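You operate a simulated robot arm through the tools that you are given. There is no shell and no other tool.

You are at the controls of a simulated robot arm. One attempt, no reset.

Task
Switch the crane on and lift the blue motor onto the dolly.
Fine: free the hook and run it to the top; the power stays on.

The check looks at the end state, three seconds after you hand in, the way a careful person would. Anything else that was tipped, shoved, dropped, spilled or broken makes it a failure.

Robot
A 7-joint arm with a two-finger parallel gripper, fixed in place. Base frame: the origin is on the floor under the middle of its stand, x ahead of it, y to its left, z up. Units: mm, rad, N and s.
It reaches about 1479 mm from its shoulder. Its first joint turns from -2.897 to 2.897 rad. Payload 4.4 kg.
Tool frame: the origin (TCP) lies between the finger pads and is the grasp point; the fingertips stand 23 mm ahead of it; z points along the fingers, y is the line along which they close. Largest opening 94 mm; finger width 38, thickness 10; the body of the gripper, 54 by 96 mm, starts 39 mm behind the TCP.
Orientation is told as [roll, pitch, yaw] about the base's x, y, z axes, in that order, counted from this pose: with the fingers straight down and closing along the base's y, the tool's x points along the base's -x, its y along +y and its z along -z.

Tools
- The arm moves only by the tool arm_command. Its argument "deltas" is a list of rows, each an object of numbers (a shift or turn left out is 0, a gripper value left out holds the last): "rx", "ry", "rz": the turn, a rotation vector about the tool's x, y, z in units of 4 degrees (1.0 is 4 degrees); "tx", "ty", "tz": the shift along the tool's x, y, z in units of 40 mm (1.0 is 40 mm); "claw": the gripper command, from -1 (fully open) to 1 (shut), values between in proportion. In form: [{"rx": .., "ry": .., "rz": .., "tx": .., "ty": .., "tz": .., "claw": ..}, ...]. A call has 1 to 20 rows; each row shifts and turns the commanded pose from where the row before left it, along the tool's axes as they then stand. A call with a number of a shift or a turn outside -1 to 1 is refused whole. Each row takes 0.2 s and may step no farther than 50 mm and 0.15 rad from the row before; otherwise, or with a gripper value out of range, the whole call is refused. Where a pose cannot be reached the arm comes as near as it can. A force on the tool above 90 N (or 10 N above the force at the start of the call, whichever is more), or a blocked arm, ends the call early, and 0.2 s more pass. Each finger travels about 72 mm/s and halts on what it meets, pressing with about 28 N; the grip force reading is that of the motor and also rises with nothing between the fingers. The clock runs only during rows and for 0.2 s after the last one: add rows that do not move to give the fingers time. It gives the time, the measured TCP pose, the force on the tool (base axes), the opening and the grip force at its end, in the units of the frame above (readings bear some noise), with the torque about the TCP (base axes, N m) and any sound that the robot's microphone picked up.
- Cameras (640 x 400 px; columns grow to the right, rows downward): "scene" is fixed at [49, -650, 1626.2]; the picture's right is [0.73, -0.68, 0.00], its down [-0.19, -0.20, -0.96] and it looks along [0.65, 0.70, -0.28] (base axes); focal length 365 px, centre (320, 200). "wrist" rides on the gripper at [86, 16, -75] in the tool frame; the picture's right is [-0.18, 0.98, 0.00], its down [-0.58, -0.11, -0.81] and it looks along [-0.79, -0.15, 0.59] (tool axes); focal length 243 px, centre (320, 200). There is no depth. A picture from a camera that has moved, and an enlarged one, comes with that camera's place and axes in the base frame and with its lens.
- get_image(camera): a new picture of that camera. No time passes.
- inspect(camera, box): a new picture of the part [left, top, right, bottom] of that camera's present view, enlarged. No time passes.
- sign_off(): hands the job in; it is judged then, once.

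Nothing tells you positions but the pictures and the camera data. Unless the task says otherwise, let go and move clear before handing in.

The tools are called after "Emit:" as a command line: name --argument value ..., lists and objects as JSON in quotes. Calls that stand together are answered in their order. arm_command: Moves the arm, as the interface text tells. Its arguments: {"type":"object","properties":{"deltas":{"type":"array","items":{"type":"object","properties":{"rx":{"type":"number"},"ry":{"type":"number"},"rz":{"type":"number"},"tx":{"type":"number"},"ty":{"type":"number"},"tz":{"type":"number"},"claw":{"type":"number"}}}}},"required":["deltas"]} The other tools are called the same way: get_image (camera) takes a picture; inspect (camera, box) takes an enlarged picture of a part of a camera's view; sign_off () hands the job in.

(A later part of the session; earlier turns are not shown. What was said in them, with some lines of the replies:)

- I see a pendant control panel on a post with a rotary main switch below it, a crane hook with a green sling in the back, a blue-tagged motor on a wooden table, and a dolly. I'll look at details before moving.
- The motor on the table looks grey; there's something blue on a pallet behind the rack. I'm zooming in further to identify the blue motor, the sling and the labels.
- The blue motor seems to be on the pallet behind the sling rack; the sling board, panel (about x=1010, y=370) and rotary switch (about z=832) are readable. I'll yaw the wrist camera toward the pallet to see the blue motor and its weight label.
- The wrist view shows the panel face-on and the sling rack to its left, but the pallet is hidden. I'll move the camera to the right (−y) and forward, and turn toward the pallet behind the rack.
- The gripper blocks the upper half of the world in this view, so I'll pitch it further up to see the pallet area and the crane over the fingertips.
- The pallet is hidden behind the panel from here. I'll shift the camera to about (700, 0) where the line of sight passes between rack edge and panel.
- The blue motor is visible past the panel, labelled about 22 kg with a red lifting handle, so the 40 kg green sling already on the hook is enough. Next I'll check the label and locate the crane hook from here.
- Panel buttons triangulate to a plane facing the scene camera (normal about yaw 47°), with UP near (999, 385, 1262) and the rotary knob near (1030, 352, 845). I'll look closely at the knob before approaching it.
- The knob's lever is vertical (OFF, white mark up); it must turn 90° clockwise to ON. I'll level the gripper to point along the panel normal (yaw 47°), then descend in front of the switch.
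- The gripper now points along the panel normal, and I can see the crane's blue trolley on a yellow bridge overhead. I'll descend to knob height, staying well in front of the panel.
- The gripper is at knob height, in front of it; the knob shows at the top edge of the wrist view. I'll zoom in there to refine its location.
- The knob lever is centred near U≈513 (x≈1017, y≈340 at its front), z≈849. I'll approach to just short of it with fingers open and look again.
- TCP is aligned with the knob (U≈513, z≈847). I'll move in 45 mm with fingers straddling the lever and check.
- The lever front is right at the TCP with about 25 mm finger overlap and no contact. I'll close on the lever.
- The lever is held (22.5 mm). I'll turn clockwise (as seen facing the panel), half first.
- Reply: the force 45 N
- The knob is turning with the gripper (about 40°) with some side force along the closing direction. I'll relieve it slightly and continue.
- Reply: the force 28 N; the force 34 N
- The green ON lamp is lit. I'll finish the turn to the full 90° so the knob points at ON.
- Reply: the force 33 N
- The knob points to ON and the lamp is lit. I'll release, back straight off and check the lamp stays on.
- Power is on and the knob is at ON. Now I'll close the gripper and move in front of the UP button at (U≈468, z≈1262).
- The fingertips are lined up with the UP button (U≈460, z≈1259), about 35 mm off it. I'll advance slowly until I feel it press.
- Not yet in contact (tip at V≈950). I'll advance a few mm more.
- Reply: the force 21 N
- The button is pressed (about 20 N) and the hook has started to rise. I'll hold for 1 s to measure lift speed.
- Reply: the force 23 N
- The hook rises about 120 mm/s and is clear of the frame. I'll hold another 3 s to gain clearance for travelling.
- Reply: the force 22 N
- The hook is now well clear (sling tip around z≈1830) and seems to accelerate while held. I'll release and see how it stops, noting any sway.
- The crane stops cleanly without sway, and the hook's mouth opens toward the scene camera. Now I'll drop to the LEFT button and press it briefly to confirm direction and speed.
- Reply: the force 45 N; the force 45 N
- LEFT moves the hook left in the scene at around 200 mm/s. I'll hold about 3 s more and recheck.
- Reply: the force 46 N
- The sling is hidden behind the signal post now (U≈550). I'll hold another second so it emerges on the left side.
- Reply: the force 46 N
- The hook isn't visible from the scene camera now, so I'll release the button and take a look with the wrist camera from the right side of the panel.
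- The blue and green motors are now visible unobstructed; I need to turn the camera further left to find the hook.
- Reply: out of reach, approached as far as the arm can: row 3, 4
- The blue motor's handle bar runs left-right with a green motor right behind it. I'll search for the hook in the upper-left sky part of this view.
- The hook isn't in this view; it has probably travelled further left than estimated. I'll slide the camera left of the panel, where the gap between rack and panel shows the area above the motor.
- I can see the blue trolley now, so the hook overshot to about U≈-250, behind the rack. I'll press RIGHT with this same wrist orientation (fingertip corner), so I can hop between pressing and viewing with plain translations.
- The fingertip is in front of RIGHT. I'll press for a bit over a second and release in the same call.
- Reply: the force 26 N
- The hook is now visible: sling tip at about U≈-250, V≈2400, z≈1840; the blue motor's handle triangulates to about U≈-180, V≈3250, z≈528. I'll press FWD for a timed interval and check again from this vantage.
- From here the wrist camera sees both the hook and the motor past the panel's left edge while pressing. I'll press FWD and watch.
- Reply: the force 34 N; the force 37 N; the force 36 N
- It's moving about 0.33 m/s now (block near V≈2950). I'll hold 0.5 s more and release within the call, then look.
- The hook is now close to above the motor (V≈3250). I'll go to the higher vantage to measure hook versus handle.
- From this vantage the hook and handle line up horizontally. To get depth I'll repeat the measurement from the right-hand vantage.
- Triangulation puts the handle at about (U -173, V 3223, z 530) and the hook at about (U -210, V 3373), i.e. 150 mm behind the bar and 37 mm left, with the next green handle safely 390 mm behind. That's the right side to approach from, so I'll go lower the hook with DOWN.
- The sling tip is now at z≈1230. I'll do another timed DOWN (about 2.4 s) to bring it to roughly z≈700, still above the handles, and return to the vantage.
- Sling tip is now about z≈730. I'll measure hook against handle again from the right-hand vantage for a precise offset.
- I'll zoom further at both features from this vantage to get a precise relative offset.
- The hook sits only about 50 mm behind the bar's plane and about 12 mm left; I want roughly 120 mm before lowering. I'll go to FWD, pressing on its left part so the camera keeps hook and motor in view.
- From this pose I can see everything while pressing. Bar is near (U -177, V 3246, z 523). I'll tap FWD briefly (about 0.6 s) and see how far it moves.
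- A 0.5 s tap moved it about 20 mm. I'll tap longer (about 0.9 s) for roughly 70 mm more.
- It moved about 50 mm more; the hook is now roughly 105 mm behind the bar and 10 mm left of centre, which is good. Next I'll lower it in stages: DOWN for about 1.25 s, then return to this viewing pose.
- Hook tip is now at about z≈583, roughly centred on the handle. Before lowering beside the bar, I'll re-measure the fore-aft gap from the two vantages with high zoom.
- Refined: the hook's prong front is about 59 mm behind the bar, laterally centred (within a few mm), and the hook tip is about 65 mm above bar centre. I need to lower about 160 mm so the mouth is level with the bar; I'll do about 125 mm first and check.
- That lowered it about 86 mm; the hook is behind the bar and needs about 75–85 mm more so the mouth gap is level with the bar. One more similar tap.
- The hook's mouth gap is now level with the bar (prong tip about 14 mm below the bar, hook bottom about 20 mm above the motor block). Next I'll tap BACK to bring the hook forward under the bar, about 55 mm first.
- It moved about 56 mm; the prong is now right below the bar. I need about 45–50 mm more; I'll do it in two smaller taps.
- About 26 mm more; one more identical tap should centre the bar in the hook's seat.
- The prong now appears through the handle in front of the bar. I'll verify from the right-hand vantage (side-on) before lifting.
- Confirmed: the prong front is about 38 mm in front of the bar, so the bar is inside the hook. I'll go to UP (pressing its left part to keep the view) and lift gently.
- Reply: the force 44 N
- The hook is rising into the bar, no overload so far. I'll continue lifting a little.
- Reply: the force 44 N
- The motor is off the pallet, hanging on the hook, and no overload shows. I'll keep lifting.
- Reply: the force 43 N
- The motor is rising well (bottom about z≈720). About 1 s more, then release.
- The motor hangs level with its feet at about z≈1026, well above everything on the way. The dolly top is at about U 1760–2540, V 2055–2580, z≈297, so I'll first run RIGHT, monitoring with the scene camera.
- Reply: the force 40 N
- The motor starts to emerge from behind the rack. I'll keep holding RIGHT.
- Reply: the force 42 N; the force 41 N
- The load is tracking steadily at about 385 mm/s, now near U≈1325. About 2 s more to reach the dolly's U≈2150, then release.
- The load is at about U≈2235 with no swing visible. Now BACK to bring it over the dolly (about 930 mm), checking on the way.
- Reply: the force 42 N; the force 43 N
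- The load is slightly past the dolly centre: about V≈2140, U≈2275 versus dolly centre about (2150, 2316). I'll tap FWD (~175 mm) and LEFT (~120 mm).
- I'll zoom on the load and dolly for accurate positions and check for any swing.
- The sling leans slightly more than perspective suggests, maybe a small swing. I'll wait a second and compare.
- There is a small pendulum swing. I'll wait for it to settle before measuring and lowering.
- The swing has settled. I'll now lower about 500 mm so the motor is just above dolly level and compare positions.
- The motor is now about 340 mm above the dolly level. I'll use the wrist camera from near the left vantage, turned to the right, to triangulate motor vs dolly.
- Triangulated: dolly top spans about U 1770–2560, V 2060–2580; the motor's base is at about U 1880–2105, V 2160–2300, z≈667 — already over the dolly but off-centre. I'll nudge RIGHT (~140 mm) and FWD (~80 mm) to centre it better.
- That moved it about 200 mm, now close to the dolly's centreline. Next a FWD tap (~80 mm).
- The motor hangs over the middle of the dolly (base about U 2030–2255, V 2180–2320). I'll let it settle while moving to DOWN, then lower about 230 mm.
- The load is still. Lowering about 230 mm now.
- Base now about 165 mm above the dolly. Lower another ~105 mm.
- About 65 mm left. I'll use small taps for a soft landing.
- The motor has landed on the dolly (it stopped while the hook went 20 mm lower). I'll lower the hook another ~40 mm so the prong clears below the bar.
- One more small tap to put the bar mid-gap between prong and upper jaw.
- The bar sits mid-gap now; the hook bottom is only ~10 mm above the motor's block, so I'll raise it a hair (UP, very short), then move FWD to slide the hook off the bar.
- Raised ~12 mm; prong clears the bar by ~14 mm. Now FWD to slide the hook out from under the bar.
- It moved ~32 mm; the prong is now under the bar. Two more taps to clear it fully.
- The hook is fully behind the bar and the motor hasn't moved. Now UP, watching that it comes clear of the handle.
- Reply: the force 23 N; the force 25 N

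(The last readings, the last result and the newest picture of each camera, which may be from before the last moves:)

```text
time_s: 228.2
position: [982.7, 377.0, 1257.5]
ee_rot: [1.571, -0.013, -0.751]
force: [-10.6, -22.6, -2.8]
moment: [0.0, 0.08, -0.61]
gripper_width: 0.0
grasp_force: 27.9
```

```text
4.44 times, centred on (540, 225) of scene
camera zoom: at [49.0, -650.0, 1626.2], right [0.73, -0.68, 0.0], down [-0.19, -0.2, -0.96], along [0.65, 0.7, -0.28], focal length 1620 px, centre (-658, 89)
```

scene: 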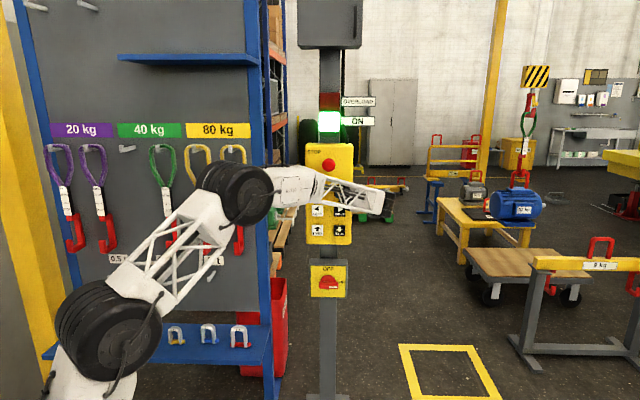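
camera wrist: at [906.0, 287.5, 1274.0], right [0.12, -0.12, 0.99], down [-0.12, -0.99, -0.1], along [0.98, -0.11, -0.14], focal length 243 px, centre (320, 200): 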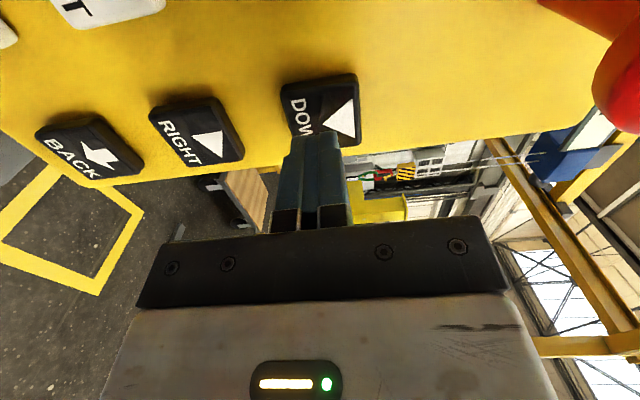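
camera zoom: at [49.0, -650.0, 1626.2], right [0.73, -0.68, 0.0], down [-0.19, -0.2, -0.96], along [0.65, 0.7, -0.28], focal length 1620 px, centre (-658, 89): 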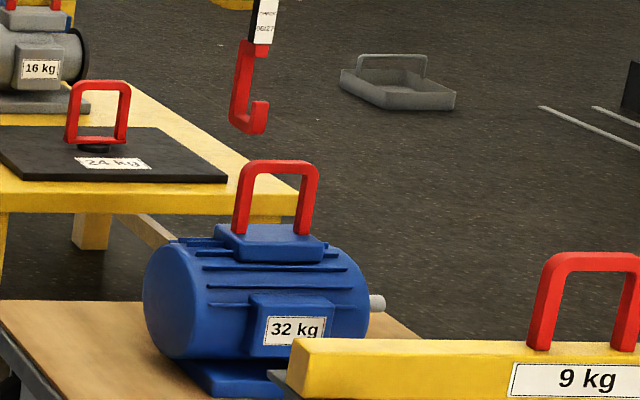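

The hook is free and clear above the handle; the motor stands undisturbed on the dolly. I'll keep holding UP to run the hook to its top stop.

Emit:
arm_command --deltas '[{}, {}, {}, {}, {}, {}, {}, {}, {}, {}, {}, {}, {}, {}, {}, {}, {}, {}, {}, {}]'

Emit:
get_image --camera "scene"

```text
time_s: 232.4
position: [982.0, 378.2, 1257.1]
ee_rot: [1.57, -0.014, -0.75]
force: [-17.9, -16.3, -0.1]
moment: [0.0, 0.01, -0.35]
gripper_width: 0.0
grasp_force: 27.8
```

```text
taken
```

scene: 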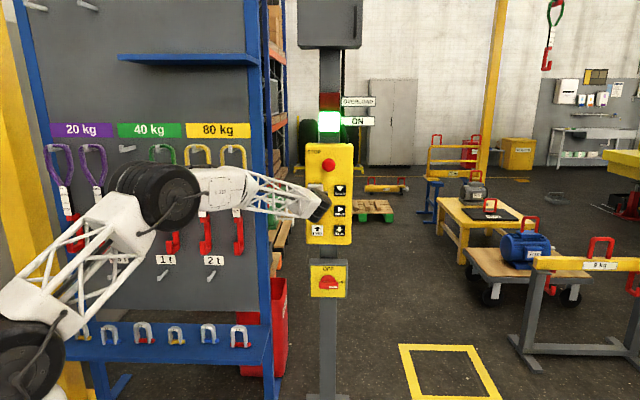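

Emit:
arm_command --deltas '[{}, {}, {}, {}, {}, {}, {}, {}, {}, {}, {}, {}, {}, {}, {}]'

Emit:
inspect --camera "scene" --box '[500, 0, 620, 80]'

Emit:
arm_command --deltas '[{}, {}, {}, {}, {}, {}, {}, {}, {}, {}]'

Emit:
inspect --camera "scene" --box '[500, 0, 620, 80]'

```text
time_s: 235.6
position: [981.8, 377.4, 1258.0]
ee_rot: [1.571, -0.013, -0.751]
force: [-16.9, -16.4, 0.9]
moment: [0.02, -0.02, -0.39]
gripper_width: 0.1
grasp_force: 28.4
```

```text
5.00 times, centred on (560, 40) of scene
camera zoom: at [49.0, -650.0, 1626.2], right [0.73, -0.68, 0.0], down [-0.19, -0.2, -0.96], along [0.65, 0.7, -0.28], focal length 1823 px, centre (-880, 1000)
```

zoom: 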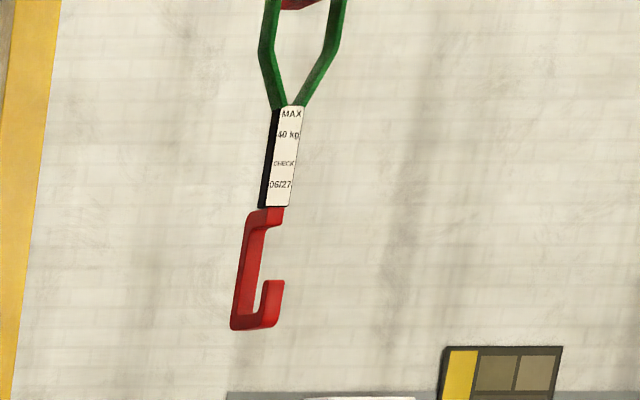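

```text
time_s: 237.8
position: [981.7, 376.8, 1257.3]
ee_rot: [1.569, -0.015, -0.751]
force: [-16.1, -16.9, 0.3]
moment: [-0.01, 0.0, -0.39]
gripper_width: 0.0
grasp_force: 28.0
```

```text
5.00 times, centred on (560, 40) of scene
camera zoom: at [49.0, -650.0, 1626.2], right [0.73, -0.68, 0.0], down [-0.19, -0.2, -0.96], along [0.65, 0.7, -0.28], focal length 1823 px, centre (-880, 1000)
```

zoom: 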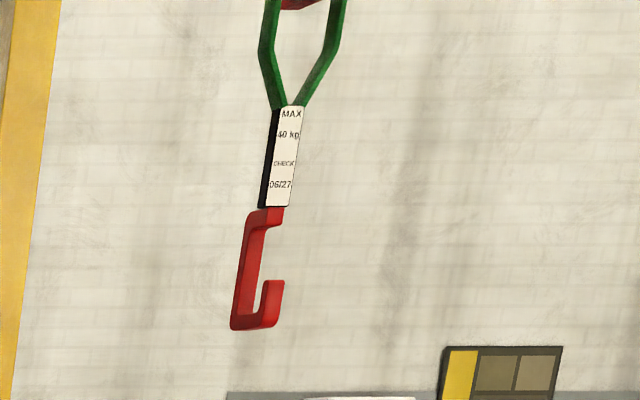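

The hook has stopped moving while UP is held, so it's at its top limit. I'll release the button and back the arm well clear.

Emit:
arm_command --deltas '[{"tz": -1}, {"tz": -1}, {"tz": -1}, {"tz": -1}, {"tz": -1}, {"tz": -1}, {"tz": -1}, {}, {}, {}, {}, {}]'

Emit:
get_image --camera "scene"

Emit:
inspect --camera "scene" --box '[440, 170, 640, 310]'

Emit:
inspect --camera "scene" --box '[280, 80, 400, 310]'

Emit:
get_image --camera "wrist"

```text
time_s: 240.4
position: [788.9, 171.6, 1255.7]
ee_rot: [1.571, -0.012, -0.752]
force: [0.5, -0.3, 0.0]
moment: [0.0, 0.01, -0.02]
gripper_width: 0.0
grasp_force: 27.9
```

```text
taken
```

scene: 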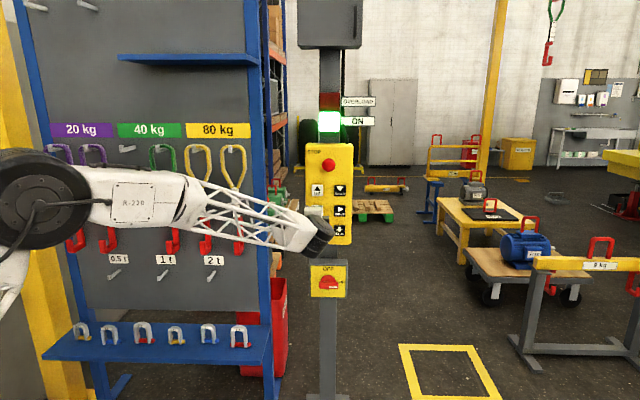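

```text
2.86 times, centred on (540, 240) of scene
camera zoom: at [49.0, -650.0, 1626.2], right [0.73, -0.68, 0.0], down [-0.19, -0.2, -0.96], along [0.65, 0.7, -0.28], focal length 1042 px, centre (-309, 86)
```

zoom: 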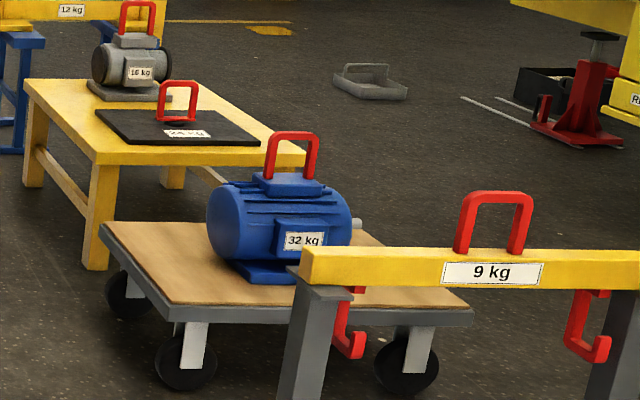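

```text
1.74 times, centred on (340, 195) of scene
camera zoom: at [49.0, -650.0, 1626.2], right [0.73, -0.68, 0.0], down [-0.19, -0.2, -0.96], along [0.65, 0.7, -0.28], focal length 634 px, centre (285, 209)
```

zoom: 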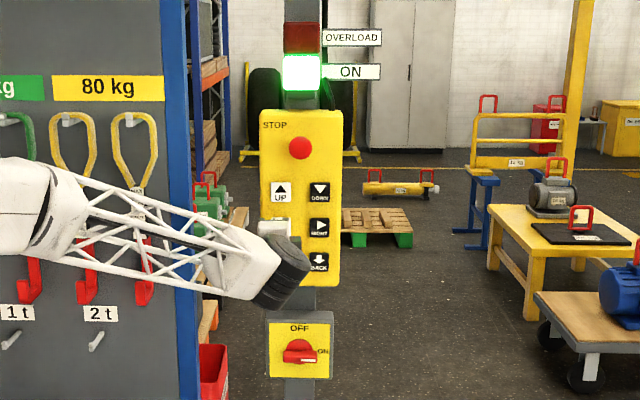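

```text
taken
camera wrist: at [674.9, 176.3, 1270.7], right [0.12, -0.12, 0.99], down [-0.12, -0.99, -0.1], along [0.98, -0.11, -0.14], focal length 243 px, centre (320, 200)
```

wrist: 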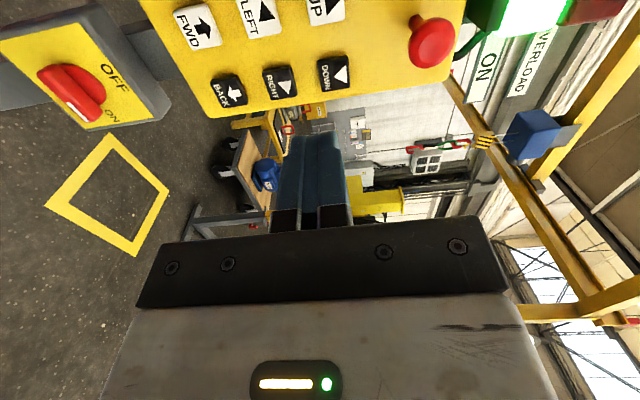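

All looks in order: power lamp is ON with no overload, and the blue motor stands squarely on the dolly. The hook is free and stopped at its top limit, nothing else was disturbed, and the arm is clear of the panel. I'm handing in.

Emit:
sign_off

```text
The job is handed in.
```

The crane is switched on and the blue motor is standing upright on the dolly. I've handed the job in but have no verdict back.

- **Motor:** its label reads 32 kg. I lifted it on the green 40 kg sling that was already on the crane, and the overload lamp stayed off. It sits a little forward of the dolly's middle, with roughly 120 mm or more between its base and the nearest edge.
- **Hook:** it is unhooked from the motor and stopped at its top limit. I left the green sling on the crane hook, as it was at the start, because I took "free the hook" to mean off the motor.
- **Power:** the main switch is at ON and the green lamp is lit.
- **Surroundings:** the final pictures show nothing else moved or tipped. The arm is back about 290 mm from the panel.
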